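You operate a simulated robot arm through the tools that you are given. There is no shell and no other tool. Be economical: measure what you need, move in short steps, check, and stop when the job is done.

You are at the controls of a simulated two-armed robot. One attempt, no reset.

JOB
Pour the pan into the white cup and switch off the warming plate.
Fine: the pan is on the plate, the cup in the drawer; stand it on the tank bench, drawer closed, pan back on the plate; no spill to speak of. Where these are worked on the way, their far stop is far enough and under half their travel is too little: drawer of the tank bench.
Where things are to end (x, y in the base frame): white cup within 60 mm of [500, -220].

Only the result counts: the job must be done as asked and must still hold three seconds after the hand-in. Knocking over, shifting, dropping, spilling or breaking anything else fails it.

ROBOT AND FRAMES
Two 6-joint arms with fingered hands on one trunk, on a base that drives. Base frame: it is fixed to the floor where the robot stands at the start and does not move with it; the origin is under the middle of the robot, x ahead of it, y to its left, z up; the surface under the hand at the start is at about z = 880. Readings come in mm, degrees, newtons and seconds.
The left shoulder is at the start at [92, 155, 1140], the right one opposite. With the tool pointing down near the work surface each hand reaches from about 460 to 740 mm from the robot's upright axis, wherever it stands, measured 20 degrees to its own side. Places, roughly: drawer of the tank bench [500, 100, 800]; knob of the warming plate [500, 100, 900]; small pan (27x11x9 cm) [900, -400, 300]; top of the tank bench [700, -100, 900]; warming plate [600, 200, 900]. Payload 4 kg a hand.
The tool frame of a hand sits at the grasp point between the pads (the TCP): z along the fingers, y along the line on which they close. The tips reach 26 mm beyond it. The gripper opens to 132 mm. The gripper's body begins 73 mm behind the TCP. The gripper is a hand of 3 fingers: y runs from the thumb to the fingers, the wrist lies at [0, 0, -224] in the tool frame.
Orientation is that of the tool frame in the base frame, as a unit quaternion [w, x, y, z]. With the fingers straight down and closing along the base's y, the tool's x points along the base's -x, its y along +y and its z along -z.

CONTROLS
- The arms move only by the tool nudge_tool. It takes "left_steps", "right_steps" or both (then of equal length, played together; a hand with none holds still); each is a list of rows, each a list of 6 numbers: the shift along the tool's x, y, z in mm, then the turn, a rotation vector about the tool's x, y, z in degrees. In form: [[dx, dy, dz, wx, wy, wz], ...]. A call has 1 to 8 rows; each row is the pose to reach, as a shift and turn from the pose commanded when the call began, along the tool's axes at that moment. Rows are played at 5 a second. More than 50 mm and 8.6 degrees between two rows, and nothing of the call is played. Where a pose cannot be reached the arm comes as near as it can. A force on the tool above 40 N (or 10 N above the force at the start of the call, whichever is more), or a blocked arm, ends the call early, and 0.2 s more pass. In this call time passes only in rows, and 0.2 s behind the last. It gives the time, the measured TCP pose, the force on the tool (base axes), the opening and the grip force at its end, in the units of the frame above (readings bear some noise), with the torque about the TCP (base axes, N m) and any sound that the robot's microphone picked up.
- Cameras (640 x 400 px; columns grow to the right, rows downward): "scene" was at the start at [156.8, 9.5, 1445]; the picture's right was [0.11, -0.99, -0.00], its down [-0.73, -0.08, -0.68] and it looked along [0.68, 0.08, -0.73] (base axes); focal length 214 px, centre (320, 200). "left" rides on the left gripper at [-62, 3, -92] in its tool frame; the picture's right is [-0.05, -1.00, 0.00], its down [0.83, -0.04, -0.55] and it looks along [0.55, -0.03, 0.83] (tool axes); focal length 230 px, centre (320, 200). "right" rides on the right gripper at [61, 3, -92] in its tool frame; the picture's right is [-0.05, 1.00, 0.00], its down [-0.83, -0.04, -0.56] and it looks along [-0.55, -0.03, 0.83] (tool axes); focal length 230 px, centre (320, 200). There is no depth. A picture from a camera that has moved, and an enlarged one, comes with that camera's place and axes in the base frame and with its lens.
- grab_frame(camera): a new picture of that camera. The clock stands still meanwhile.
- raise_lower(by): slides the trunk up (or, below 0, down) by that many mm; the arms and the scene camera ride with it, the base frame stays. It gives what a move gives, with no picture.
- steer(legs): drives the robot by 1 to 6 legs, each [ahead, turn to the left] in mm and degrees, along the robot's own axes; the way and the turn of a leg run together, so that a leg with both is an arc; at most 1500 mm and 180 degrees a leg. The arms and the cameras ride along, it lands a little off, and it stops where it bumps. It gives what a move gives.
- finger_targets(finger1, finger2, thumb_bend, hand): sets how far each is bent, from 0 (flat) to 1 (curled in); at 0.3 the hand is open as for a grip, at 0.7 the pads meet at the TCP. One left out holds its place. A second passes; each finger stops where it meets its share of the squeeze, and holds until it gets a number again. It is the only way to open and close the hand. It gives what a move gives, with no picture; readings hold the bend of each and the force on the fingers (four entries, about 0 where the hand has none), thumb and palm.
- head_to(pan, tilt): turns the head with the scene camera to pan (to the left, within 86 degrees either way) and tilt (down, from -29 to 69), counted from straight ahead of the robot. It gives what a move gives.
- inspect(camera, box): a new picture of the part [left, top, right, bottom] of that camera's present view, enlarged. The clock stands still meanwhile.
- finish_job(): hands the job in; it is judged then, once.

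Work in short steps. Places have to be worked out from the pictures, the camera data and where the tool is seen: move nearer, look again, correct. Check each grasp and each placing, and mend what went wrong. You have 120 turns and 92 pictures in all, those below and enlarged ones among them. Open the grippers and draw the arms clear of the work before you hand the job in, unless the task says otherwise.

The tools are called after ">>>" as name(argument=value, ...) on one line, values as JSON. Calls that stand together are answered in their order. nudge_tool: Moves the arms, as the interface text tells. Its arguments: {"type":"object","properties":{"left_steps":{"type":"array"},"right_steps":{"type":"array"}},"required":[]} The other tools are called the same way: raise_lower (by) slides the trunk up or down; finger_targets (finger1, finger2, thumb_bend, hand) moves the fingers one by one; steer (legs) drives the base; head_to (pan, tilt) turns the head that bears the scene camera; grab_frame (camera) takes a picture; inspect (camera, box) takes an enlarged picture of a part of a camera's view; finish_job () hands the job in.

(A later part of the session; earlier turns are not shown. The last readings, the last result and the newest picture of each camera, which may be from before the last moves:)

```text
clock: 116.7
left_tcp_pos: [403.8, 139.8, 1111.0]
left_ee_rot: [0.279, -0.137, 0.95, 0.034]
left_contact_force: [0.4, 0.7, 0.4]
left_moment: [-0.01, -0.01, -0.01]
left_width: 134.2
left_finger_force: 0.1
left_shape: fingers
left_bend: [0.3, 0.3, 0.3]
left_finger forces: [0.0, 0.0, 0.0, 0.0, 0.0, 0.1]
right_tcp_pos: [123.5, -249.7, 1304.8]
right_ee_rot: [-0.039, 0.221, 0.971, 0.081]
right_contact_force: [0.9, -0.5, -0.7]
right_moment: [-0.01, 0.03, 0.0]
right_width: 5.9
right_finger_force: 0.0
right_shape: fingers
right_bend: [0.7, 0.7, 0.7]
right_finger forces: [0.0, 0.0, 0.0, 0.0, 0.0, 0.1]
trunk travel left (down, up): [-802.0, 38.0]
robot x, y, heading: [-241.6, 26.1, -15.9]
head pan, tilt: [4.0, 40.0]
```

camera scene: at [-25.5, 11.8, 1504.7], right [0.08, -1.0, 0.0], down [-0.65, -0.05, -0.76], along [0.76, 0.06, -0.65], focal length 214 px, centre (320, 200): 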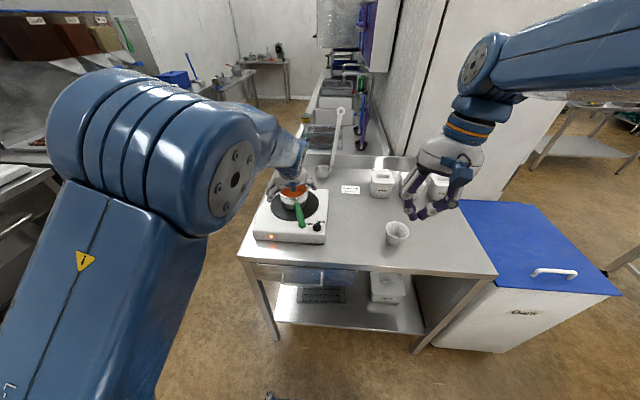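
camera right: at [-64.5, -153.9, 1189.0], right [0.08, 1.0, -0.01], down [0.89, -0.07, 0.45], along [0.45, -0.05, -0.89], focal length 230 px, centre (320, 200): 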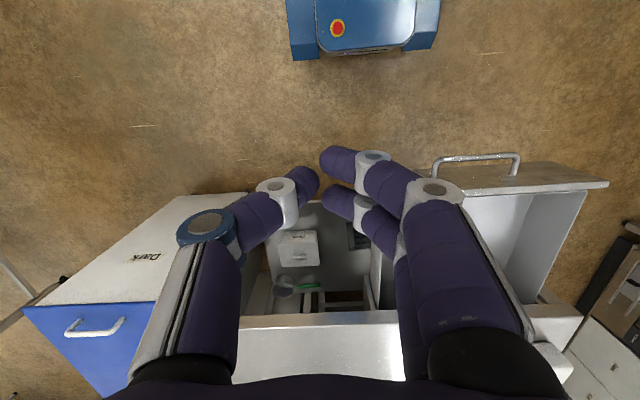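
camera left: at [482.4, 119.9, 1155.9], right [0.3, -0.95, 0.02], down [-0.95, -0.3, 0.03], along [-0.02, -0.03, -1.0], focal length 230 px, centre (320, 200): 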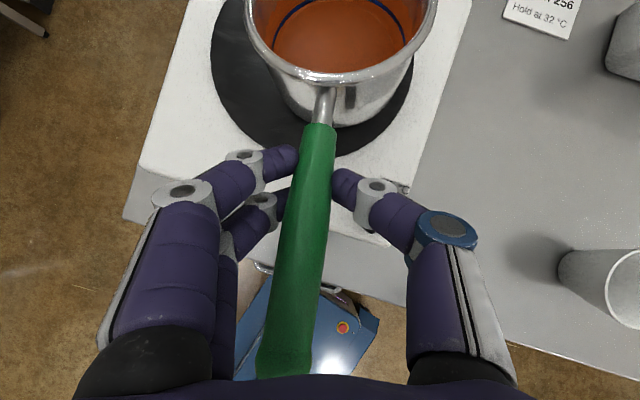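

Tilt to ~60° and move above the near-pan part of the handle, then look.

>>> nudge_tool(left_steps=[[-14, -11, 18, 0, -6.8, 0], [-28, -22, 37, 0, -13.5, 0], [-42, -33, 55, 0, -20.3, 0], [-56, -44, 73, 0, -27, 0]])

>>> grab_frame(camera="left")

>>> head_to(pan=26, tilt=46)

>>> grab_frame(camera="scene")

```text
clock: 117.7
left_tcp_pos: [654.6, 85.7, 1130.1]
left_ee_rot: [0.457, -0.094, 0.88, 0.088]
left_contact_force: [0.6, -0.8, -1.0]
left_moment: [0.04, -0.03, 0.02]
left_width: 134.2
left_finger_force: 0.0
left_shape: fingers
left_bend: [0.3, 0.3, 0.3]
left_finger forces: [0.0, 0.0, 0.0, 0.1, 0.0, 0.1]
left hand out of reach, approached as far as the arm can: row 1, 2, 3, 4
right_tcp_pos: [153.2, -256.5, 1274.8]
right_ee_rot: [-0.075, 0.223, 0.968, 0.083]
right_contact_force: [0.2, -0.7, -0.1]
right_moment: [0.04, 0.1, 0.01]
right_width: 5.5
right_finger_force: 0.0
right_shape: fingers
right_bend: [0.7, 0.7, 0.7]
right_finger forces: [0.1, 0.0, 0.0, 0.0, 0.0, 0.0]
trunk travel left (down, up): [-802.0, 38.0]
robot x, y, heading: [-245.1, 26.1, -15.7]
head pan, tilt: [4.0, 40.0]
```

```text
33 pictures are left
camera left: at [615.3, 72.6, 1232.2], right [0.28, -0.96, -0.03], down [-0.9, -0.25, -0.37], along [0.35, 0.12, -0.93], focal length 230 px, centre (320, 200)
```

left: 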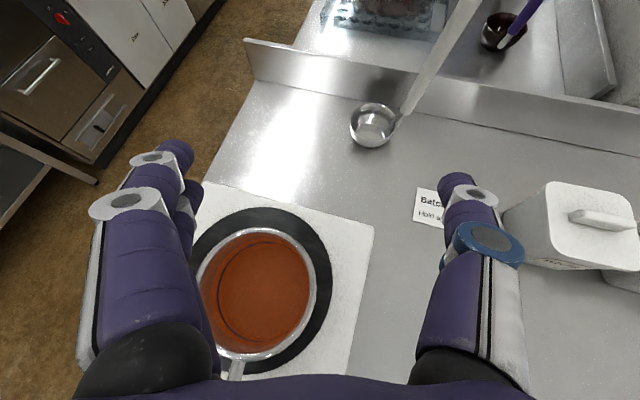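

```text
clock: 118.5
left_tcp_pos: [643.2, 89.8, 1138.9]
left_ee_rot: [0.459, -0.092, 0.879, 0.087]
left_contact_force: [-0.4, -0.1, 1.3]
left_moment: [-0.01, -0.01, 0.02]
left_width: 134.3
left_finger_force: 0.1
left_shape: fingers
left_bend: [0.3, 0.3, 0.3]
left_finger forces: [0.1, 0.0, 0.0, 0.0, 0.0, 0.0]
right_tcp_pos: [140.8, -254.5, 1277.2]
right_ee_rot: [-0.073, 0.222, 0.969, 0.083]
right_contact_force: [0.3, 0.8, 0.1]
right_moment: [0.0, 0.03, 0.0]
right_width: 5.7
right_finger_force: 0.0
right_shape: fingers
right_bend: [0.7, 0.7, 0.7]
right_finger forces: [0.1, 0.0, 0.1, 0.1, 0.1, 0.0]
trunk travel left (down, up): [-802.0, 38.0]
robot x, y, heading: [-245.3, 25.0, -15.7]
head pan, tilt: [26.0, 46.0]
```

```text
32 pictures are left
camera scene: at [-90.1, 17.9, 1571.9], right [0.18, -0.98, -0.01], down [-0.72, -0.12, -0.68], along [0.67, 0.13, -0.73], focal length 214 px, centre (320, 200)
```

scene: 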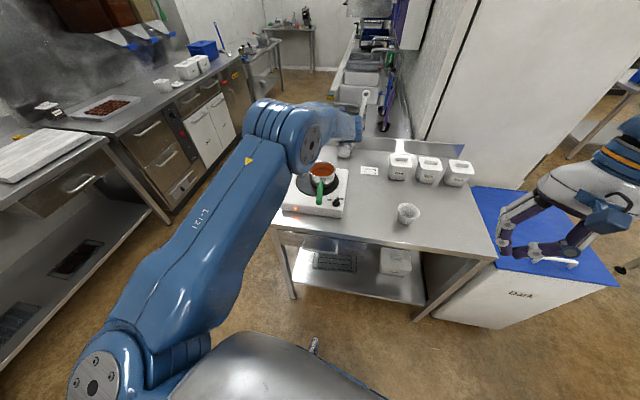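

The tilted pose wants a longer reach at this trunk height. I drive back 150 mm so the hand comes over the handle, and lower the trunk partly.

>>> steer(legs=[[-150, 0]])

>>> raise_lower(by=-50)

>>> grab_frame(camera="left")

```text
clock: 119.3
left_tcp_pos: [606.9, 96.6, 1169.2]
left_ee_rot: [0.459, 0.006, 0.878, 0.133]
left_contact_force: [0.8, 0.3, 0.3]
left_moment: [0.01, -0.03, -0.02]
left_width: 134.3
left_finger_force: 0.0
left_shape: fingers
left_bend: [0.3, 0.3, 0.3]
left_finger forces: [0.0, 0.1, 0.0, 0.0, 0.0, 0.1]
right_tcp_pos: [93.0, -242.0, 1235.4]
right_ee_rot: [-0.143, 0.228, 0.959, 0.086]
right_contact_force: [0.8, 0.7, -0.5]
right_moment: [-0.09, 0.01, 0.01]
right_width: 5.6
right_finger_force: 0.1
right_shape: fingers
right_bend: [0.7, 0.7, 0.7]
right_finger forces: [0.0, 0.0, 0.0, 0.0, 0.0, 0.1]
trunk travel left (down, up): [-802.0, 38.0]
robot x, y, heading: [-249.9, 27.2, -15.8]
head pan, tilt: [26.0, 46.0]
stopped in leg 1: the robot was blocked; the commanded pose is now the measured one
```

```text
clock: 120.2
left_tcp_pos: [605.2, 97.6, 1120.1]
left_ee_rot: [0.46, 0.003, 0.878, 0.131]
left_contact_force: [0.6, 0.0, 0.3]
left_moment: [-0.01, 0.0, 0.04]
left_width: 134.5
left_finger_force: 0.0
left_shape: fingers
left_bend: [0.3, 0.3, 0.3]
left_finger forces: [0.0, 0.1, 0.1, 0.1, 0.0, 0.0]
right_tcp_pos: [91.1, -241.3, 1187.1]
right_ee_rot: [-0.139, 0.228, 0.96, 0.086]
right_contact_force: [-1.0, -0.1, -0.6]
right_moment: [-0.01, 0.01, 0.0]
right_width: 5.9
right_finger_force: 0.2
right_shape: fingers
right_bend: [0.7, 0.7, 0.7]
right_finger forces: [0.0, 0.0, 0.1, 0.0, 0.0, 0.1]
trunk travel left (down, up): [-752.0, 88.0]
robot x, y, heading: [-249.5, 28.0, -15.8]
head pan, tilt: [26.0, 46.0]
```

```text
31 pictures are left
camera left: at [564.5, 72.1, 1220.2], right [0.15, -0.97, -0.19], down [-0.92, -0.06, -0.38], along [0.36, 0.23, -0.91], focal length 230 px, centre (320, 200)
```

left: 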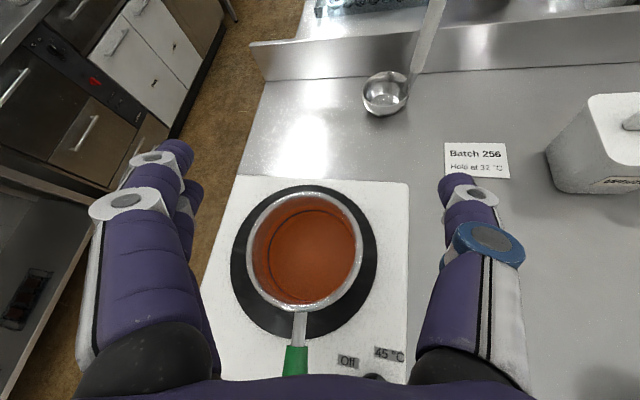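

Blocked by sway again (single long leg). Use two short legs back.

>>> steer(legs=[[-55, 0], [-55, 0]])

>>> grab_frame(camera="left")

```text
clock: 121.7
left_tcp_pos: [490.4, 131.6, 1120.9]
left_ee_rot: [0.468, -0.043, 0.876, 0.107]
left_contact_force: [-0.5, 0.0, -0.3]
left_moment: [-0.04, 0.03, -0.02]
left_width: 134.6
left_finger_force: 0.0
left_shape: fingers
left_bend: [0.3, 0.3, 0.3]
left_finger forces: [0.0, 0.0, 0.1, 0.0, 0.0, 0.1]
right_tcp_pos: [-18.4, -209.3, 1217.0]
right_ee_rot: [-0.095, 0.224, 0.966, 0.084]
right_contact_force: [-0.1, -0.1, -0.2]
right_moment: [-0.05, -0.06, -0.02]
right_width: 5.9
right_finger_force: 0.1
right_shape: fingers
right_bend: [0.7, 0.7, 0.7]
right_finger forces: [0.0, 0.1, 0.0, 0.1, 0.1, 0.0]
trunk travel left (down, up): [-752.0, 88.0]
robot x, y, heading: [-354.9, 55.3, -15.7]
head pan, tilt: [26.0, 46.0]
```

```text
30 pictures are left
camera left: at [449.6, 111.7, 1222.5], right [0.21, -0.97, -0.11], down [-0.91, -0.15, -0.4], along [0.37, 0.18, -0.91], focal length 230 px, centre (320, 200)
```

left: 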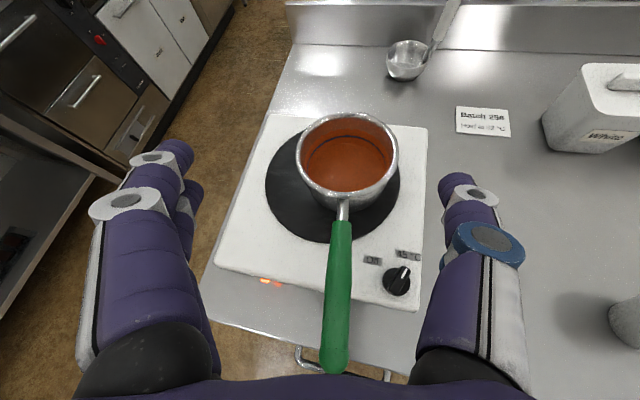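

Good framing. Handle runs from about [407,113,1030] to [519,130,1002]. Correct orientation and lower 70 mm, then look.

>>> nudge_tool(left_steps=[[-4, -6, 4, 5.8, -3.1, -6.4]])

>>> raise_lower(by=-70)

>>> grab_frame(camera="left")

```text
refused: row 1 steps farther than a row can; nothing moved
```

```text
clock: 122.7
left_tcp_pos: [498.7, 127.4, 1049.9]
left_ee_rot: [0.46, -0.003, 0.878, 0.13]
left_contact_force: [0.1, 0.2, -0.2]
left_moment: [0.01, 0.01, -0.04]
left_width: 134.1
left_finger_force: 0.1
left_shape: fingers
left_bend: [0.3, 0.3, 0.3]
left_finger forces: [0.0, 0.0, 0.0, 0.0, 0.1, 0.0]
right_tcp_pos: [-14.0, -212.0, 1120.2]
right_ee_rot: [-0.134, 0.226, 0.961, 0.085]
right_contact_force: [-1.1, 0.7, -0.6]
right_moment: [0.01, -0.03, -0.01]
right_width: 5.7
right_finger_force: 0.1
right_shape: fingers
right_bend: [0.7, 0.7, 0.7]
right_finger forces: [0.0, 0.1, 0.0, 0.1, 0.0, 0.0]
trunk travel left (down, up): [-682.0, 158.0]
robot x, y, heading: [-356.1, 55.1, -15.9]
head pan, tilt: [26.0, 46.0]
```

```text
29 pictures are left
camera left: at [458.9, 103.3, 1149.7], right [0.15, -0.97, -0.18], down [-0.92, -0.07, -0.38], along [0.36, 0.23, -0.91], focal length 230 px, centre (320, 200)
```

left: 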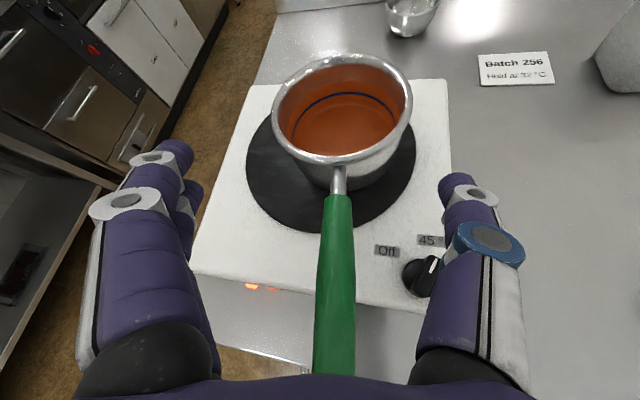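

Orientation needs a ~13° roll correction; do it in two rows while lowering to just above the handle.

>>> nudge_tool(left_steps=[[12, -4, 6, 2.9, -1.8, -5.8], [24, -8, 13, 5.8, -3.7, -11.7]])

>>> grab_frame(camera="left")

```text
clock: 123.3
left_tcp_pos: [558.4, 113.2, 1045.6]
left_ee_rot: [0.495, -0.074, 0.865, 0.034]
left_contact_force: [0.2, -0.1, 0.3]
left_moment: [0.01, -0.01, -0.03]
left_width: 134.4
left_finger_force: 0.1
left_shape: fingers
left_bend: [0.3, 0.3, 0.3]
left_finger forces: [0.1, 0.0, 0.0, 0.0, 0.0, 0.0]
left hand out of reach, approached as far as the arm can: row 1, 2
right_tcp_pos: [-13.0, -210.2, 1119.9]
right_ee_rot: [-0.135, 0.227, 0.961, 0.086]
right_contact_force: [0.3, 0.0, 0.0]
right_moment: [0.01, 0.0, -0.01]
right_width: 5.8
right_finger_force: 0.0
right_shape: fingers
right_bend: [0.7, 0.7, 0.7]
right_finger forces: [0.0, 0.1, 0.1, 0.0, 0.0, 0.0]
trunk travel left (down, up): [-682.0, 158.0]
robot x, y, heading: [-357.7, 57.4, -15.8]
head pan, tilt: [26.0, 46.0]
```

```text
28 pictures are left
camera left: at [509.4, 109.9, 1144.7], right [0.19, -0.98, 0.06], down [-0.88, -0.19, -0.43], along [0.44, 0.03, -0.9], focal length 230 px, centre (320, 200)
```

left: 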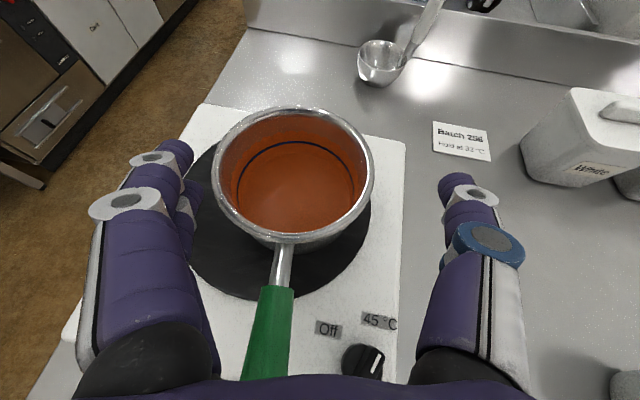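

Orientation is right, but this reach is the minimum, so I raise slightly and drive back 60 mm, then lower.

>>> raise_lower(by=30)

>>> steer(legs=[[-62, 0]])

>>> raise_lower(by=-45)

>>> grab_frame(camera="left")

```text
clock: 124.1
left_tcp_pos: [558.0, 111.8, 1074.9]
left_ee_rot: [0.494, -0.073, 0.866, 0.035]
left_contact_force: [0.1, -0.1, 0.4]
left_moment: [-0.01, 0.0, 0.01]
left_width: 134.4
left_finger_force: 0.1
left_shape: fingers
left_bend: [0.3, 0.3, 0.3]
left_finger forces: [0.1, 0.1, 0.0, 0.0, 0.1, 0.0]
right_tcp_pos: [-13.4, -210.3, 1150.0]
right_ee_rot: [-0.136, 0.226, 0.961, 0.086]
right_contact_force: [0.6, 0.3, 0.0]
right_moment: [0.0, -0.03, 0.04]
right_width: 5.8
right_finger_force: 0.1
right_shape: fingers
right_bend: [0.7, 0.7, 0.7]
right_finger forces: [0.0, 0.0, 0.0, 0.1, 0.1, 0.0]
trunk travel left (down, up): [-712.0, 128.0]
robot x, y, heading: [-356.1, 55.4, -15.8]
head pan, tilt: [26.0, 46.0]
```

```text
clock: 125.1
left_tcp_pos: [508.7, 124.8, 1062.5]
left_ee_rot: [0.489, -0.09, 0.867, 0.028]
left_contact_force: [-0.1, -0.2, -0.3]
left_moment: [0.01, -0.1, -0.02]
left_width: 134.5
left_finger_force: 0.1
left_shape: fingers
left_bend: [0.3, 0.3, 0.3]
left_finger forces: [0.1, 0.0, 0.0, 0.1, 0.0, 0.0]
right_tcp_pos: [-58.2, -198.9, 1154.0]
right_ee_rot: [-0.126, 0.226, 0.962, 0.086]
right_contact_force: [0.3, -0.8, -1.3]
right_moment: [0.07, 0.08, -0.02]
right_width: 5.5
right_finger_force: 0.0
right_shape: fingers
right_bend: [0.7, 0.7, 0.7]
right_finger forces: [0.0, 0.0, 0.0, 0.0, 0.0, 0.0]
trunk travel left (down, up): [-712.0, 128.0]
robot x, y, heading: [-412.1, 75.8, -15.9]
head pan, tilt: [26.0, 46.0]
```

```text
clock: 126.0
left_tcp_pos: [488.1, 130.0, 1042.2]
left_ee_rot: [0.498, -0.041, 0.865, 0.051]
left_contact_force: [-1.2, -0.2, 0.1]
left_moment: [0.01, -0.02, -0.02]
left_width: 134.4
left_finger_force: 0.0
left_shape: fingers
left_bend: [0.3, 0.3, 0.3]
left_finger forces: [0.0, 0.0, 0.0, 0.1, 0.0, 0.0]
right_tcp_pos: [-87.2, -189.8, 1096.9]
right_ee_rot: [-0.152, 0.229, 0.958, 0.088]
right_contact_force: [-0.1, 0.2, -0.3]
right_moment: [-0.02, -0.1, -0.01]
right_width: 5.6
right_finger_force: 0.0
right_shape: fingers
right_bend: [0.7, 0.7, 0.7]
right_finger forces: [0.0, 0.0, 0.0, 0.1, 0.0, 0.0]
trunk travel left (down, up): [-667.0, 173.0]
robot x, y, heading: [-416.5, 70.1, -15.6]
head pan, tilt: [26.0, 46.0]
```

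```text
27 pictures are left
camera left: at [439.1, 123.3, 1140.9], right [0.15, -0.99, 0.0], down [-0.89, -0.13, -0.44], along [0.44, 0.07, -0.9], focal length 230 px, centre (320, 200)
```

left: 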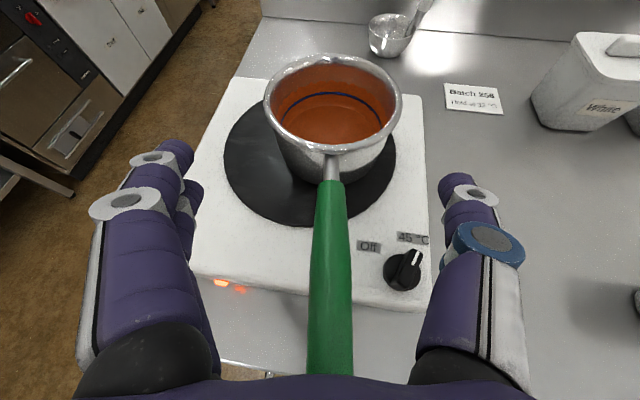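

Well aligned. Lower 26 mm with the trunk onto the handle and check.

>>> raise_lower(by=-26)

>>> grab_frame(camera="left")

```text
clock: 126.7
left_tcp_pos: [490.2, 130.3, 1013.1]
left_ee_rot: [0.496, -0.043, 0.866, 0.05]
left_contact_force: [0.2, -0.4, -0.1]
left_moment: [-0.02, 0.03, -0.02]
left_width: 134.3
left_finger_force: 0.0
left_shape: fingers
left_bend: [0.3, 0.3, 0.3]
left_finger forces: [0.1, 0.0, 0.0, 0.0, 0.0, 0.0]
right_tcp_pos: [-86.8, -190.9, 1070.0]
right_ee_rot: [-0.152, 0.228, 0.958, 0.087]
right_contact_force: [-0.2, 0.0, -0.3]
right_moment: [0.01, -0.03, -0.01]
right_width: 5.5
right_finger_force: 0.1
right_shape: fingers
right_bend: [0.7, 0.7, 0.7]
right_finger forces: [0.0, 0.1, 0.0, 0.2, 0.1, 0.0]
trunk travel left (down, up): [-641.0, 199.0]
robot x, y, heading: [-413.6, 70.2, -15.7]
head pan, tilt: [26.0, 46.0]
```

```text
26 pictures are left
camera left: at [441.4, 123.0, 1112.5], right [0.15, -0.99, 0.0], down [-0.89, -0.13, -0.44], along [0.44, 0.07, -0.9], focal length 230 px, centre (320, 200)
```

left: 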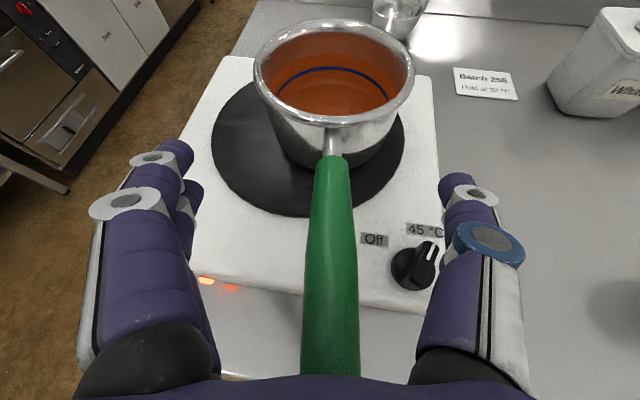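

Handle is at TCP depth, 5 mm to the thumb side. Nudge to centre, then close.

>>> nudge_tool(left_steps=[[0, -5, 5, 0, 0, 0]])

>>> finger_targets(hand="left", finger1=0.95, finger2=0.95, thumb_bend=0.95)

>>> grab_frame(camera="left")

```text
clock: 127.1
left_tcp_pos: [495.6, 125.4, 1009.2]
left_ee_rot: [0.497, -0.065, 0.864, 0.038]
left_contact_force: [-0.6, 0.7, -0.2]
left_moment: [0.02, 0.01, -0.01]
left_width: 134.4
left_finger_force: 0.1
left_shape: fingers
left_bend: [0.3, 0.3, 0.3]
left_finger forces: [0.1, 0.0, 0.0, 0.0, 0.1, 0.0]
right_tcp_pos: [-84.8, -191.5, 1069.6]
right_ee_rot: [-0.153, 0.228, 0.958, 0.088]
right_contact_force: [-0.7, -0.1, 0.0]
right_moment: [0.03, 0.04, 0.0]
right_width: 5.8
right_finger_force: 0.2
right_shape: fingers
right_bend: [0.7, 0.7, 0.7]
right_finger forces: [0.0, 0.0, 0.0, 0.0, 0.1, 0.0]
trunk travel left (down, up): [-641.0, 199.0]
robot x, y, heading: [-416.7, 74.8, -15.9]
head pan, tilt: [26.0, 46.0]
```

```text
clock: 128.1
left_tcp_pos: [495.5, 126.1, 1009.4]
left_ee_rot: [0.497, -0.065, 0.865, 0.038]
left_contact_force: [-0.6, 1.0, 0.2]
left_moment: [0.13, -0.06, 0.07]
left_width: 16.6
left_finger_force: 30.5
left_shape: fingers
left_bend: [0.72, 0.72, 0.69]
left_finger forces: [19.2, 12.8, 0.0, 0.0, 29.1, 0.1]
right_tcp_pos: [-86.2, -192.0, 1069.4]
right_ee_rot: [-0.152, 0.229, 0.958, 0.087]
right_contact_force: [-0.5, 0.5, 0.5]
right_moment: [0.03, -0.01, -0.03]
right_width: 6.1
right_finger_force: 0.0
right_shape: fingers
right_bend: [0.7, 0.7, 0.7]
right_finger forces: [0.0, 0.0, 0.0, 0.0, 0.1, 0.0]
trunk travel left (down, up): [-641.0, 199.0]
robot x, y, heading: [-419.9, 70.2, -16.0]
head pan, tilt: [26.0, 46.0]
```

```text
25 pictures are left
camera left: at [447.1, 121.6, 1108.6], right [0.17, -0.98, 0.04], down [-0.88, -0.18, -0.44], along [0.44, 0.04, -0.9], focal length 230 px, centre (320, 200)
```

left: 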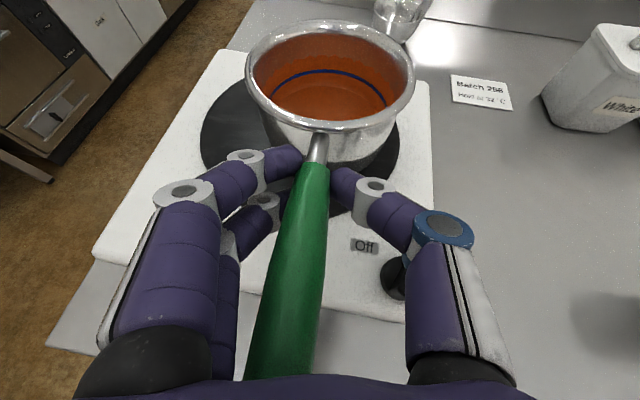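

Gripped at 30 N close to the pan. Lift 25 mm and check the pitch.

>>> raise_lower(by=25)

>>> grab_frame(camera="left")

```text
clock: 128.8
left_tcp_pos: [495.3, 125.4, 1034.5]
left_ee_rot: [0.496, -0.063, 0.865, 0.038]
left_contact_force: [0.1, 1.0, -3.2]
left_moment: [-0.02, 0.26, 0.02]
left_width: 16.4
left_finger_force: 31.2
left_shape: fingers
left_bend: [0.72, 0.73, 0.7]
left_finger forces: [16.9, 15.4, 0.0, 0.0, 28.3, 1.3]
right_tcp_pos: [-84.6, -192.3, 1093.9]
right_ee_rot: [-0.153, 0.228, 0.957, 0.087]
right_contact_force: [-0.1, -0.3, 0.3]
right_moment: [0.0, 0.0, -0.02]
right_width: 5.7
right_finger_force: 0.0
right_shape: fingers
right_bend: [0.7, 0.7, 0.7]
right_finger forces: [0.1, 0.1, 0.0, 0.0, 0.1, 0.0]
trunk travel left (down, up): [-666.0, 174.0]
robot x, y, heading: [-411.6, 74.4, -15.9]
head pan, tilt: [26.0, 46.0]
```

```text
24 pictures are left
camera left: at [447.6, 121.3, 1133.0], right [0.17, -0.98, 0.04], down [-0.88, -0.17, -0.44], along [0.44, 0.04, -0.9], focal length 230 px, centre (320, 200)
```

left: 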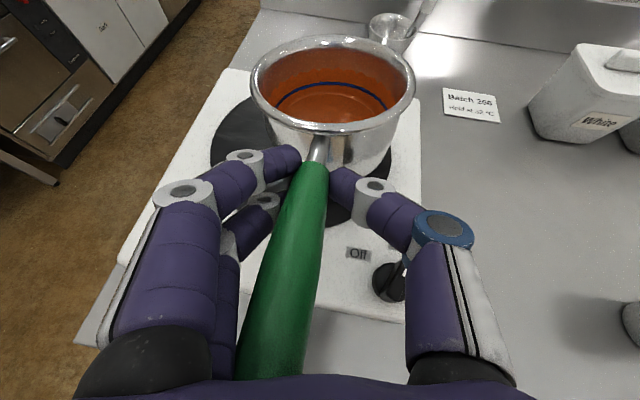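

The pan lifts level, bracing works (weight ~3 N). Raise it well clear, then turn right and back slightly so the pan comes just to the right of the cup.

>>> raise_lower(by=65)

>>> steer(legs=[[0, -12], [0, -12.2], [-48, 0]])

>>> head_to(pan=20, tilt=40)

>>> grab_frame(camera="left")

>>> grab_frame(camera="scene")

```text
clock: 129.8
left_tcp_pos: [496.4, 125.1, 1098.2]
left_ee_rot: [0.497, -0.06, 0.865, 0.04]
left_contact_force: [0.0, 0.3, -3.4]
left_moment: [-0.03, 0.21, -0.01]
left_width: 16.6
left_finger_force: 30.4
left_shape: fingers
left_bend: [0.72, 0.73, 0.7]
left_finger forces: [17.1, 15.5, 0.1, 0.0, 28.3, 1.4]
right_tcp_pos: [-84.7, -191.9, 1158.8]
right_ee_rot: [-0.155, 0.228, 0.957, 0.088]
right_contact_force: [-0.5, -0.6, -0.5]
right_moment: [-0.02, 0.0, 0.02]
right_width: 5.8
right_finger_force: 0.1
right_shape: fingers
right_bend: [0.7, 0.7, 0.7]
right_finger forces: [0.0, 0.0, 0.1, 0.1, 0.0, 0.0]
trunk travel left (down, up): [-731.0, 109.0]
robot x, y, heading: [-414.9, 77.5, -15.7]
head pan, tilt: [26.0, 46.0]
```

```text
clock: 132.4
left_tcp_pos: [411.6, -228.2, 1084.8]
left_ee_rot: [0.486, 0.115, 0.864, -0.069]
left_contact_force: [0.8, -0.5, -5.0]
left_moment: [0.04, 0.2, -0.03]
left_width: 16.9
left_finger_force: 31.4
left_shape: fingers
left_bend: [0.72, 0.73, 0.71]
left_finger forces: [17.2, 15.5, 0.0, 0.0, 28.0, 1.7]
right_tcp_pos: [-241.0, -283.8, 1167.7]
right_ee_rot: [-0.121, 0.424, 0.891, 0.113]
right_contact_force: [0.7, 0.0, -0.6]
right_moment: [0.07, 0.06, 0.03]
right_width: 6.1
right_finger_force: 0.1
right_shape: fingers
right_bend: [0.7, 0.7, 0.7]
right_finger forces: [0.0, 0.0, 0.0, 0.0, 0.0, 0.1]
trunk travel left (down, up): [-731.0, 109.0]
robot x, y, heading: [-452.6, 104.0, -40.6]
head pan, tilt: [26.0, 46.0]
```

```text
clock: 133.0
left_tcp_pos: [398.1, -218.9, 1104.8]
left_ee_rot: [0.496, 0.166, 0.851, -0.043]
left_contact_force: [0.3, 0.5, -4.6]
left_moment: [0.06, 0.22, 0.0]
left_width: 16.6
left_finger_force: 31.8
left_shape: fingers
left_bend: [0.72, 0.73, 0.71]
left_finger forces: [17.4, 16.8, 0.0, 0.0, 28.0, 1.5]
right_tcp_pos: [-263.1, -269.3, 1153.3]
right_ee_rot: [-0.148, 0.423, 0.886, 0.121]
right_contact_force: [0.7, 0.9, 0.2]
right_moment: [-0.01, 0.04, -0.01]
right_width: 5.6
right_finger_force: 0.0
right_shape: fingers
right_bend: [0.7, 0.7, 0.7]
right_finger forces: [0.1, 0.0, 0.0, 0.0, 0.0, 0.0]
trunk travel left (down, up): [-731.0, 109.0]
robot x, y, heading: [-449.8, 110.6, -40.7]
head pan, tilt: [20.0, 40.0]
```

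```text
23 pictures are left
camera left: at [348.5, -208.3, 1205.0], right [-0.3, -0.95, -0.05], down [-0.85, 0.29, -0.44], along [0.43, -0.09, -0.9], focal length 230 px, centre (320, 200)
```

left: 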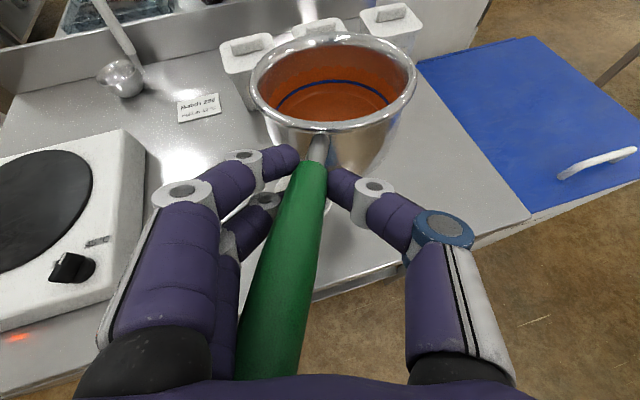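

```text
22 pictures are left
camera scene: at [-304.9, 23.0, 1508.1], right [-0.35, -0.94, -0.01], down [-0.62, 0.24, -0.75], along [0.7, -0.26, -0.66], focal length 214 px, centre (320, 200)
```

scene: 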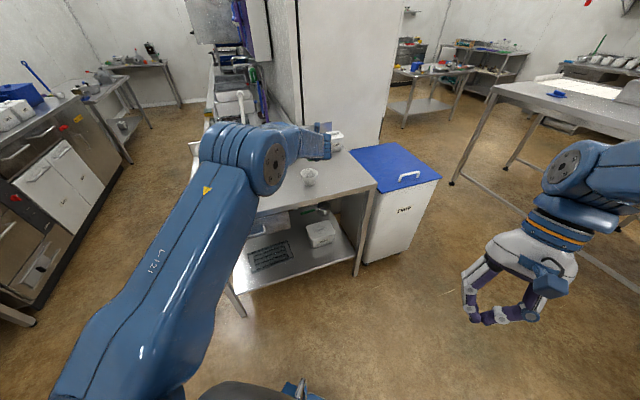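

Cup ≈[490,-217]; pan centre ≈[470,-250], just right of it. Lower somewhat, then roll the pan about its handle axis 36° toward the cup and check.

>>> raise_lower(by=-45)

>>> nudge_tool(left_steps=[[-1, -3, 1, 3, 0.2, -5.1], [-1, -5, 2, 5.9, 0.3, -10.3], [-2, -8, 3, 8.9, 0.5, -15.4], [-3, -10, 4, 11.8, 0.7, -20.6]])

>>> grab_frame(camera="left")

```text
clock: 133.9
left_tcp_pos: [388.9, -215.8, 1066.9]
left_ee_rot: [0.499, 0.163, 0.85, -0.046]
left_contact_force: [-0.4, 0.7, -3.1]
left_moment: [0.07, 0.23, 0.01]
left_width: 16.7
left_finger_force: 31.8
left_shape: fingers
left_bend: [0.72, 0.73, 0.71]
left_finger forces: [17.5, 16.7, 0.1, 0.1, 27.9, 1.5]
right_tcp_pos: [-270.6, -266.5, 1110.2]
right_ee_rot: [-0.144, 0.423, 0.886, 0.122]
right_contact_force: [-0.6, 0.5, -0.3]
right_moment: [-0.04, -0.04, -0.01]
right_width: 5.5
right_finger_force: 0.1
right_shape: fingers
right_bend: [0.7, 0.7, 0.7]
right_finger forces: [0.0, 0.1, 0.0, 0.0, 0.0, 0.0]
trunk travel left (down, up): [-686.0, 154.0]
robot x, y, heading: [-450.8, 106.0, -40.7]
head pan, tilt: [20.0, 40.0]
```

```text
clock: 134.9
left_tcp_pos: [419.3, -237.5, 1075.8]
left_ee_rot: [0.458, 0.029, 0.857, -0.236]
left_contact_force: [0.6, 0.9, -4.3]
left_moment: [0.14, 0.19, 0.0]
left_width: 16.9
left_finger_force: 31.5
left_shape: fingers
left_bend: [0.72, 0.73, 0.72]
left_finger forces: [18.0, 16.4, 0.0, 0.0, 26.6, 1.2]
left hand out of reach, approached as far as the arm can: row 1, 2, 3, 4
right_tcp_pos: [-266.8, -266.4, 1110.1]
right_ee_rot: [-0.144, 0.423, 0.886, 0.121]
right_contact_force: [-0.3, 0.1, -1.2]
right_moment: [-0.02, 0.0, -0.02]
right_width: 5.4
right_finger_force: 0.1
right_shape: fingers
right_bend: [0.7, 0.7, 0.7]
right_finger forces: [0.0, 0.0, 0.1, 0.1, 0.0, 0.1]
trunk travel left (down, up): [-686.0, 154.0]
robot x, y, heading: [-450.4, 105.9, -40.5]
head pan, tilt: [20.0, 40.0]
```

```text
21 pictures are left
camera left: at [384.7, -184.6, 1166.9], right [-0.24, -0.88, 0.42], down [-0.92, 0.07, -0.39], along [0.31, -0.48, -0.82], focal length 230 px, centre (320, 200)
```

left: 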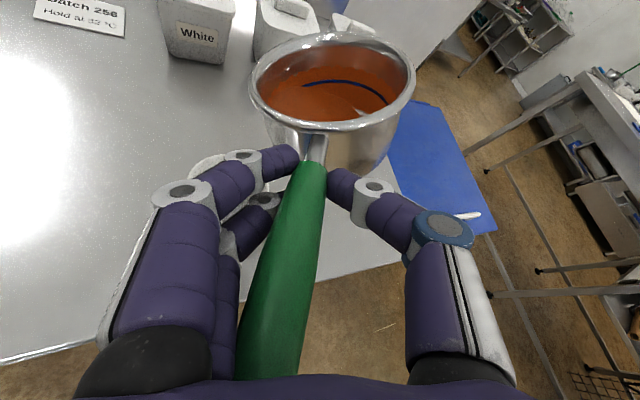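

Rolled 24°, liquid still inside; but the arm was pushed outward by its reach limit. Level back partly, and drive back 80 mm to give the arm slack.

>>> nudge_tool(left_steps=[[0, 0, 0, -3, -0.4, 5.2], [0, 0, 0, -6, -0.8, 10.5]])

>>> steer(legs=[[-40, 0], [-45, 0]])

```text
clock: 135.5
left_tcp_pos: [416.1, -237.9, 1074.9]
left_ee_rot: [0.48, 0.06, 0.86, -0.161]
left_contact_force: [-0.2, 0.1, -3.3]
left_moment: [0.09, 0.23, -0.01]
left_width: 16.6
left_finger_force: 31.5
left_shape: fingers
left_bend: [0.72, 0.73, 0.72]
left_finger forces: [17.7, 16.4, 0.1, 0.0, 26.9, 1.3]
right_tcp_pos: [-268.8, -267.7, 1110.5]
right_ee_rot: [-0.144, 0.423, 0.886, 0.122]
right_contact_force: [-0.8, -0.5, 0.6]
right_moment: [-0.01, -0.06, 0.0]
right_width: 5.7
right_finger_force: 0.0
right_shape: fingers
right_bend: [0.7, 0.7, 0.7]
right_finger forces: [0.0, 0.0, 0.1, 0.0, 0.0, 0.0]
trunk travel left (down, up): [-686.0, 154.0]
robot x, y, heading: [-450.4, 108.6, -40.2]
head pan, tilt: [20.0, 40.0]
```

```text
clock: 136.9
left_tcp_pos: [353.9, -184.8, 1065.5]
left_ee_rot: [0.479, 0.061, 0.862, -0.158]
left_contact_force: [-0.1, 0.9, -4.1]
left_moment: [0.06, 0.09, -0.02]
left_width: 16.7
left_finger_force: 31.1
left_shape: fingers
left_bend: [0.72, 0.73, 0.72]
left_finger forces: [17.9, 16.4, 0.0, 0.1, 27.0, 1.5]
right_tcp_pos: [-323.4, -218.7, 1120.3]
right_ee_rot: [-0.127, 0.423, 0.89, 0.117]
right_contact_force: [0.5, -0.2, -1.5]
right_moment: [0.01, 0.02, 0.03]
right_width: 5.5
right_finger_force: 0.1
right_shape: fingers
right_bend: [0.7, 0.7, 0.7]
right_finger forces: [0.0, 0.1, 0.0, 0.0, 0.0, 0.1]
trunk travel left (down, up): [-686.0, 154.0]
robot x, y, heading: [-514.9, 158.9, -40.6]
head pan, tilt: [20.0, 40.0]
```

Now extend to place the pan's lip near the cup while rolling to ~40°.

>>> nudge_tool(left_steps=[[-4, -11, 18, 2, 0.4, -3.5], [-8, -22, 35, 5, 1, -9], [-12, -33, 53, 9, 1.9, -16.3], [-13, -33, 53, 13, 2.7, -23.5]])

>>> grab_frame(camera="left")

>>> inspect(camera="scene", box=[230, 120, 390, 220])

```text
clock: 137.9
left_tcp_pos: [374.4, -225.7, 1075.8]
left_ee_rot: [0.412, -0.059, 0.838, -0.352]
left_contact_force: [0.1, 0.7, -3.9]
left_moment: [0.18, 0.2, -0.02]
left_width: 16.7
left_finger_force: 30.5
left_shape: fingers
left_bend: [0.72, 0.73, 0.72]
left_finger forces: [18.5, 15.2, 0.0, 0.0, 25.4, 1.3]
left hand out of reach, approached as far as the arm can: row 2, 3, 4
right_tcp_pos: [-341.4, -202.6, 1105.3]
right_ee_rot: [-0.155, 0.424, 0.884, 0.124]
right_contact_force: [-0.7, 0.4, -0.3]
right_moment: [0.02, -0.01, -0.02]
right_width: 5.6
right_finger_force: 0.0
right_shape: fingers
right_bend: [0.7, 0.7, 0.7]
right_finger forces: [0.0, 0.0, 0.0, 0.1, 0.0, 0.0]
trunk travel left (down, up): [-686.0, 154.0]
robot x, y, heading: [-516.8, 162.7, -40.7]
head pan, tilt: [20.0, 40.0]
```

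```text
20 pictures are left
camera left: at [348.3, -148.9, 1152.1], right [-0.16, -0.72, 0.67], down [-0.96, -0.05, -0.28], along [0.24, -0.69, -0.68], focal length 230 px, centre (320, 200)
```

left: 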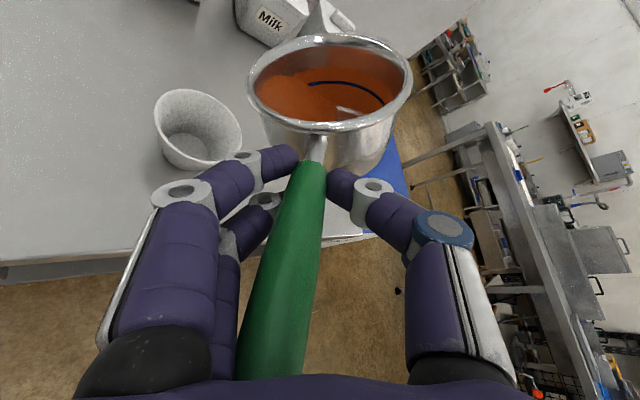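

```text
4.00 times, centred on (310, 170) of scene
camera zoom: at [-379.4, 85.0, 1464.7], right [-0.35, -0.94, -0.01], down [-0.61, 0.23, -0.76], along [0.71, -0.26, -0.66], focal length 858 px, centre (360, 320)
```

zoom: 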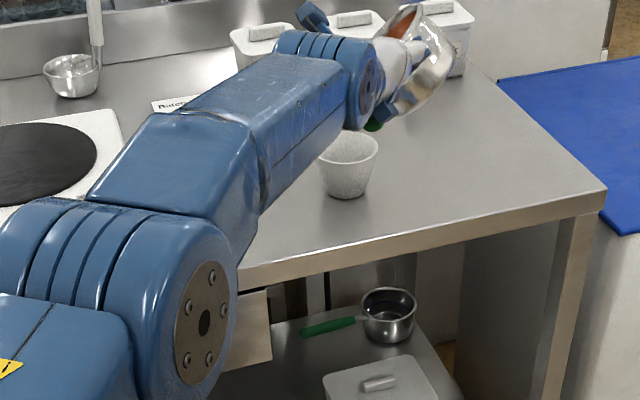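

At ~41° roll nothing has spilled; pan centre ≈[454,-250], needs +26 mm along its handle. Drive forward 28, then roll 14° more.

>>> steer(legs=[[28, 0]])

>>> nudge_tool(left_steps=[[0, 0, 0, 2.4, 0.1, -4], [0, 0, 0, 4.8, 0.3, -8], [0, 0, 0, 7.2, 0.4, -12]])

>>> grab_frame(camera="left")

```text
clock: 138.7
left_tcp_pos: [394.4, -243.6, 1077.2]
left_ee_rot: [0.412, -0.059, 0.839, -0.352]
left_contact_force: [-0.4, -0.4, -3.1]
left_moment: [0.16, 0.18, 0.01]
left_width: 16.7
left_finger_force: 30.3
left_shape: fingers
left_bend: [0.72, 0.73, 0.72]
left_finger forces: [18.5, 15.3, 0.0, 0.1, 25.4, 1.4]
right_tcp_pos: [-321.2, -220.8, 1105.5]
right_ee_rot: [-0.155, 0.424, 0.884, 0.125]
right_contact_force: [0.5, -0.2, 0.2]
right_moment: [-0.02, -0.01, -0.02]
right_width: 5.3
right_finger_force: 0.1
right_shape: fingers
right_bend: [0.7, 0.7, 0.7]
right_finger forces: [0.1, 0.0, 0.0, 0.0, 0.1, 0.0]
trunk travel left (down, up): [-686.0, 154.0]
robot x, y, heading: [-496.5, 146.4, -40.5]
head pan, tilt: [20.0, 40.0]
```

```text
clock: 139.1
left_tcp_pos: [383.5, -232.1, 1148.3]
left_ee_rot: [0.437, -0.07, 0.804, -0.396]
left_contact_force: [-0.2, 0.5, -6.2]
left_moment: [0.14, 0.17, 0.0]
left_width: 17.1
left_finger_force: 33.4
left_shape: fingers
left_bend: [0.72, 0.73, 0.73]
left_finger forces: [19.5, 20.0, 0.0, 0.0, 25.6, 1.9]
right_tcp_pos: [-360.6, -191.0, 1077.9]
right_ee_rot: [-0.213, 0.422, 0.87, 0.14]
right_contact_force: [0.0, 0.4, 0.1]
right_moment: [-0.03, -0.08, -0.03]
right_width: 5.9
right_finger_force: 0.1
right_shape: fingers
right_bend: [0.7, 0.7, 0.7]
right_finger forces: [0.0, 0.1, 0.0, 0.1, 0.0, 0.1]
trunk travel left (down, up): [-686.0, 154.0]
robot x, y, heading: [-491.9, 146.2, -40.7]
head pan, tilt: [20.0, 40.0]
stopped in row 1 (left hand): the arm was blocked; the commanded pose is now the measured one
```

```text
18 pictures are left
camera left: at [350.9, -148.4, 1213.5], right [-0.2, -0.65, 0.73], down [-0.94, -0.09, -0.34], along [0.29, -0.75, -0.59], focal length 230 px, centre (320, 200)
```

left: 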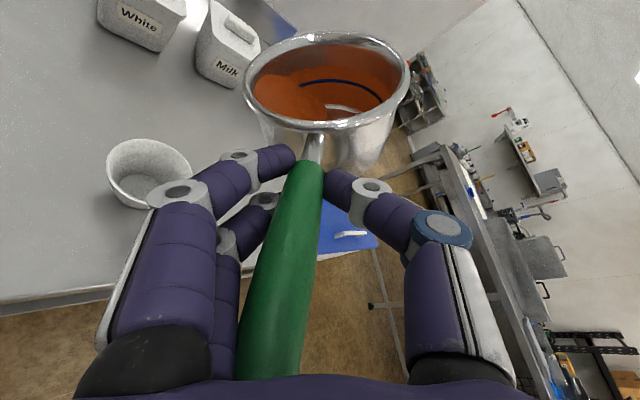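

The arm hit its roll limit this way (46°), nothing spilled. The other roll direction reached 90° earlier, so I'll level the pan, yaw the hand, and pour from the cup's left side instead. First level out.

>>> nudge_tool(left_steps=[[4, 5, -4, -0.4, 1.8, 6.9], [9, 11, -7, -0.8, 3.6, 13.7], [14, 16, -11, -1.2, 5.4, 20.6], [18, 22, -15, -1.5, 7.3, 27.5], [23, 27, -19, -1.9, 9.1, 34.4], [27, 33, -22, -2.3, 10.9, 41.2], [32, 38, -26, -2.7, 12.7, 48.1]])

>>> grab_frame(camera="left")

```text
clock: 139.4
left_tcp_pos: [370.7, -226.5, 1152.3]
left_ee_rot: [0.443, -0.051, 0.81, -0.381]
left_contact_force: [-0.7, -0.2, -6.5]
left_moment: [0.13, 0.14, 0.04]
left_width: 17.0
left_finger_force: 34.1
left_shape: fingers
left_bend: [0.72, 0.73, 0.73]
left_finger forces: [19.5, 19.9, 0.0, 0.0, 25.7, 2.7]
right_tcp_pos: [-375.9, -175.7, 1064.0]
right_ee_rot: [-0.243, 0.422, 0.861, 0.147]
right_contact_force: [-0.2, 0.3, 0.7]
right_moment: [0.0, 0.01, 0.01]
right_width: 5.9
right_finger_force: 0.1
right_shape: fingers
right_bend: [0.7, 0.7, 0.7]
right_finger forces: [0.0, 0.0, 0.0, 0.1, 0.1, 0.0]
trunk travel left (down, up): [-686.0, 154.0]
robot x, y, heading: [-495.5, 142.0, -40.3]
head pan, tilt: [20.0, 40.0]
stopped in row 1 (left hand): the arm was blocked; the commanded pose is now the measured one
```

```text
17 pictures are left
camera left: at [339.0, -144.6, 1220.7], right [-0.22, -0.68, 0.7], down [-0.93, -0.06, -0.36], along [0.29, -0.73, -0.62], focal length 230 px, centre (320, 200)
```

left: 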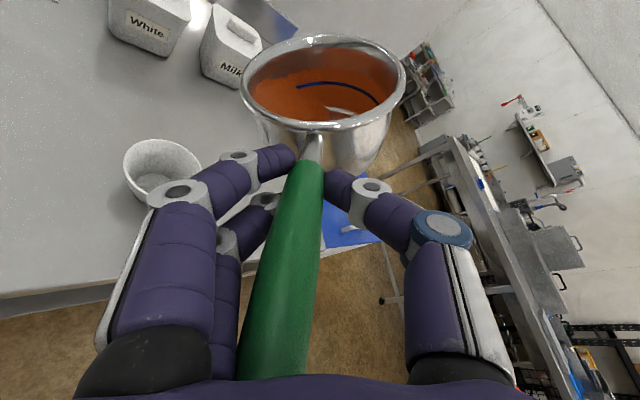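

It stopped at once; probably an arm-configuration jump. Retry leveling in slower, smaller rows without shift.

>>> nudge_tool(left_steps=[[0, 0, 0, 0, 0.5, 2], [0, 0, 0, -0.1, 1.1, 4], [0, 0, 0, -0.3, 2, 8], [0, 0, 0, -0.6, 3.2, 12], [0, 0, 0, -0.9, 4.2, 16], [0, 0, 0, -1.1, 5.3, 20], [0, 0, 0, -1.4, 6.6, 25], [0, 0, 0, -1.7, 8, 30]])

```text
clock: 139.8
left_tcp_pos: [353.1, -217.6, 1175.8]
left_ee_rot: [0.453, -0.045, 0.805, -0.381]
left_contact_force: [-0.3, -0.1, -5.7]
left_moment: [0.09, 0.17, 0.03]
left_width: 17.2
left_finger_force: 34.7
left_shape: fingers
left_bend: [0.72, 0.73, 0.73]
left_finger forces: [19.6, 20.1, 0.0, 0.0, 25.9, 3.0]
right_tcp_pos: [-397.6, -158.4, 1058.1]
right_ee_rot: [-0.268, 0.421, 0.852, 0.155]
right_contact_force: [-0.6, -0.2, 0.5]
right_moment: [-0.01, -0.04, -0.02]
right_width: 5.8
right_finger_force: 0.1
right_shape: fingers
right_bend: [0.7, 0.7, 0.7]
right_finger forces: [0.0, 0.0, 0.1, 0.0, 0.0, 0.1]
trunk travel left (down, up): [-686.0, 154.0]
robot x, y, heading: [-495.8, 148.4, -40.4]
head pan, tilt: [20.0, 40.0]
stopped in row 1 (left hand): the arm was blocked; the commanded pose is now the measured one
```

The right hand has been sagging inward toward the body (now ~270 mm from the axis) and may be what blocks the robot. Move the right hand out forward and straighten it.

>>> nudge_tool(right_steps=[[-22, 6, -16, 0, -4, 0], [-45, 12, -32, 0, -9, 0], [-68, 18, -49, 0, -14, 0], [-90, 25, -65, 0, -18, 0], [-113, 31, -81, 0, -23, 0], [-135, 38, -98, 0, -28, 0], [-158, 44, -114, 0, -32, 0], [-180, 50, -130, 0, -36, 0]])

```text
clock: 141.6
left_tcp_pos: [356.6, -218.4, 1173.6]
left_ee_rot: [0.452, -0.045, 0.805, -0.382]
left_contact_force: [0.3, 1.2, -3.6]
left_moment: [0.14, 0.18, -0.02]
left_width: 17.2
left_finger_force: 34.2
left_shape: fingers
left_bend: [0.72, 0.73, 0.73]
left_finger forces: [19.8, 19.5, 0.1, 0.1, 26.0, 2.9]
right_tcp_pos: [-217.9, -311.7, 1087.2]
right_ee_rot: [0.047, 0.448, 0.893, 0.007]
right_contact_force: [1.0, -0.8, 0.5]
right_moment: [-0.01, 0.03, 0.02]
right_width: 5.7
right_finger_force: 0.0
right_shape: fingers
right_bend: [0.7, 0.7, 0.7]
right_finger forces: [0.0, 0.0, 0.1, 0.1, 0.1, 0.1]
right hand out of reach, approached as far as the arm can: row 1, 2
trunk travel left (down, up): [-686.0, 154.0]
robot x, y, heading: [-494.8, 141.6, -40.5]
head pan, tilt: [20.0, 40.0]
```

Right arm out, left held steady. Level the pan again.

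>>> nudge_tool(left_steps=[[0, 0, 0, -0.2, 1, 3.4], [0, 0, 0, -0.5, 2.8, 9.5], [0, 0, 0, -0.8, 4.6, 15.8], [0, 0, 0, -1, 6.5, 22], [0, 0, 0, -1.3, 8.3, 28], [0, 0, 0, -1.6, 10, 34], [0, 0, 0, -1.9, 11.7, 40], [0, 0, 0, -2.1, 13, 44.4]])

>>> grab_frame(camera="left")

```text
clock: 142.5
left_tcp_pos: [340.4, -201.4, 1192.8]
left_ee_rot: [0.476, 0.11, 0.821, -0.295]
left_contact_force: [-0.5, 0.7, -4.0]
left_moment: [0.13, 0.2, -0.01]
left_width: 16.8
left_finger_force: 35.1
left_shape: fingers
left_bend: [0.72, 0.73, 0.73]
left_finger forces: [19.5, 19.7, 0.1, 0.0, 26.6, 4.6]
right_tcp_pos: [-237.3, -296.2, 1097.5]
right_ee_rot: [0.058, 0.448, 0.892, 0.004]
right_contact_force: [-0.2, 0.6, 0.2]
right_moment: [-0.03, -0.02, -0.02]
right_width: 5.7
right_finger_force: 0.1
right_shape: fingers
right_bend: [0.7, 0.7, 0.7]
right_finger forces: [0.0, 0.1, 0.0, 0.1, 0.0, 0.1]
trunk travel left (down, up): [-686.0, 154.0]
robot x, y, heading: [-494.8, 144.7, -40.6]
head pan, tilt: [20.0, 40.0]
stopped in row 4 (left hand): the arm was blocked; the commanded pose is now the measured one
```

```text
16 pictures are left
camera left: at [306.8, -138.7, 1278.4], right [-0.43, -0.8, 0.42], down [-0.85, 0.21, -0.48], along [0.29, -0.57, -0.77], focal length 230 px, centre (320, 200)
```

left: 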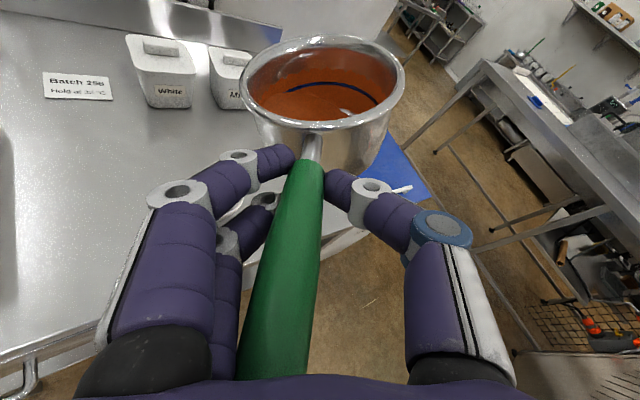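

Half levelled; finish levelling, then drive forward 75 and turn left 8° to put the pan on the cup's left, and lower.

>>> nudge_tool(left_steps=[[0, 0, 0, -0.1, 1, 3], [0, 0, 0, -0.4, 2.7, 8], [0, 0, 0, -0.6, 4.3, 13], [0, 0, 0, -0.9, 6, 18], [0, 0, 0, -1.2, 8.1, 24.4]])

>>> steer(legs=[[40, 0], [35, 0], [0, 8.2]])

>>> grab_frame(camera="left")

```text
clock: 143.2
left_tcp_pos: [322.3, -187.7, 1208.4]
left_ee_rot: [0.482, 0.169, 0.82, -0.26]
left_contact_force: [0.1, -0.7, -4.4]
left_moment: [0.12, 0.15, 0.0]
left_width: 17.2
left_finger_force: 35.5
left_shape: fingers
left_bend: [0.72, 0.73, 0.73]
left_finger forces: [19.6, 19.9, 0.1, 0.0, 26.9, 4.6]
right_tcp_pos: [-255.2, -281.5, 1080.5]
right_ee_rot: [0.034, 0.449, 0.893, 0.01]
right_contact_force: [-0.2, 0.7, 0.2]
right_moment: [0.01, -0.04, -0.04]
right_width: 5.9
right_finger_force: 0.1
right_shape: fingers
right_bend: [0.7, 0.7, 0.7]
right_finger forces: [0.1, 0.0, 0.1, 0.0, 0.0, 0.0]
trunk travel left (down, up): [-686.0, 154.0]
robot x, y, heading: [-495.1, 143.8, -40.5]
head pan, tilt: [20.0, 40.0]
stopped in row 3 (left hand): the arm was blocked; the commanded pose is now the measured one
```

```text
clock: 145.1
left_tcp_pos: [373.6, -139.4, 1238.4]
left_ee_rot: [0.505, 0.13, 0.818, -0.243]
left_contact_force: [0.0, 0.7, -4.5]
left_moment: [0.11, 0.16, -0.01]
left_width: 17.1
left_finger_force: 35.8
left_shape: fingers
left_bend: [0.72, 0.73, 0.74]
left_finger forces: [19.3, 20.5, 0.1, 0.0, 26.3, 5.0]
right_tcp_pos: [-184.9, -292.1, 1060.9]
right_ee_rot: [-0.006, 0.409, 0.912, 0.022]
right_contact_force: [0.3, 0.6, 0.3]
right_moment: [-0.07, -0.04, -0.01]
right_width: 5.7
right_finger_force: 0.1
right_shape: fingers
right_bend: [0.7, 0.7, 0.7]
right_finger forces: [0.1, 0.0, 0.1, 0.0, 0.0, 0.1]
trunk travel left (down, up): [-686.0, 154.0]
robot x, y, heading: [-440.7, 95.4, -35.8]
head pan, tilt: [20.0, 40.0]
stopped in leg 3: the robot was blocked; the commanded pose is now the measured one
```

```text
15 pictures are left
camera left: at [332.1, -84.8, 1326.4], right [-0.43, -0.85, 0.31], down [-0.82, 0.23, -0.52], along [0.37, -0.48, -0.79], focal length 230 px, centre (320, 200)
```

left: 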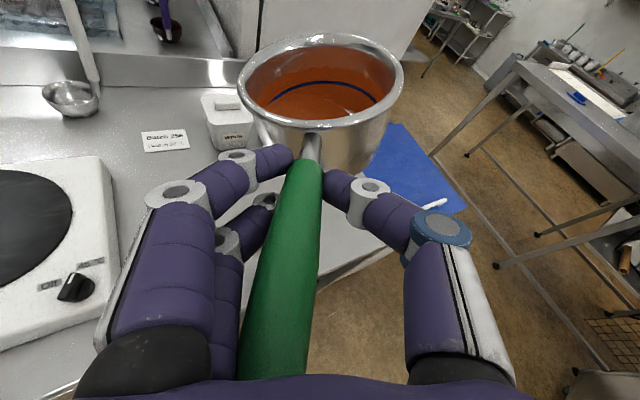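

The arm drifts up in this configuration; I extend the left hand forward and down while finishing the levelling.

>>> nudge_tool(left_steps=[[11, 3, 21, 0, 1.4, 2.9], [22, 6, 42, 0, 2.8, 5.8], [33, 9, 63, 0, 4.2, 8.7], [44, 12, 83, 0, 5.5, 11.5], [55, 15, 104, 0, 6.9, 14.4], [66, 18, 125, 0, 8.3, 17.3]])

```text
clock: 146.2
left_tcp_pos: [417.9, -168.9, 1168.5]
left_ee_rot: [0.491, 0.236, 0.82, -0.175]
left_contact_force: [-0.1, -0.3, -5.5]
left_moment: [0.12, 0.19, 0.0]
left_width: 16.9
left_finger_force: 36.1
left_shape: fingers
left_bend: [0.72, 0.73, 0.74]
left_finger forces: [19.3, 20.4, 0.0, 0.0, 26.9, 5.4]
right_tcp_pos: [-204.0, -278.3, 1043.9]
right_ee_rot: [-0.034, 0.41, 0.911, 0.028]
right_contact_force: [-0.2, 0.5, 0.1]
right_moment: [-0.04, -0.01, 0.0]
right_width: 5.7
right_finger_force: 0.1
right_shape: fingers
right_bend: [0.7, 0.7, 0.7]
right_finger forces: [0.1, 0.1, 0.1, 0.0, 0.0, 0.1]
trunk travel left (down, up): [-686.0, 154.0]
robot x, y, heading: [-439.0, 89.2, -35.8]
head pan, tilt: [20.0, 40.0]
stopped in row 5 (left hand): the arm was blocked; the commanded pose is now the measured one
```

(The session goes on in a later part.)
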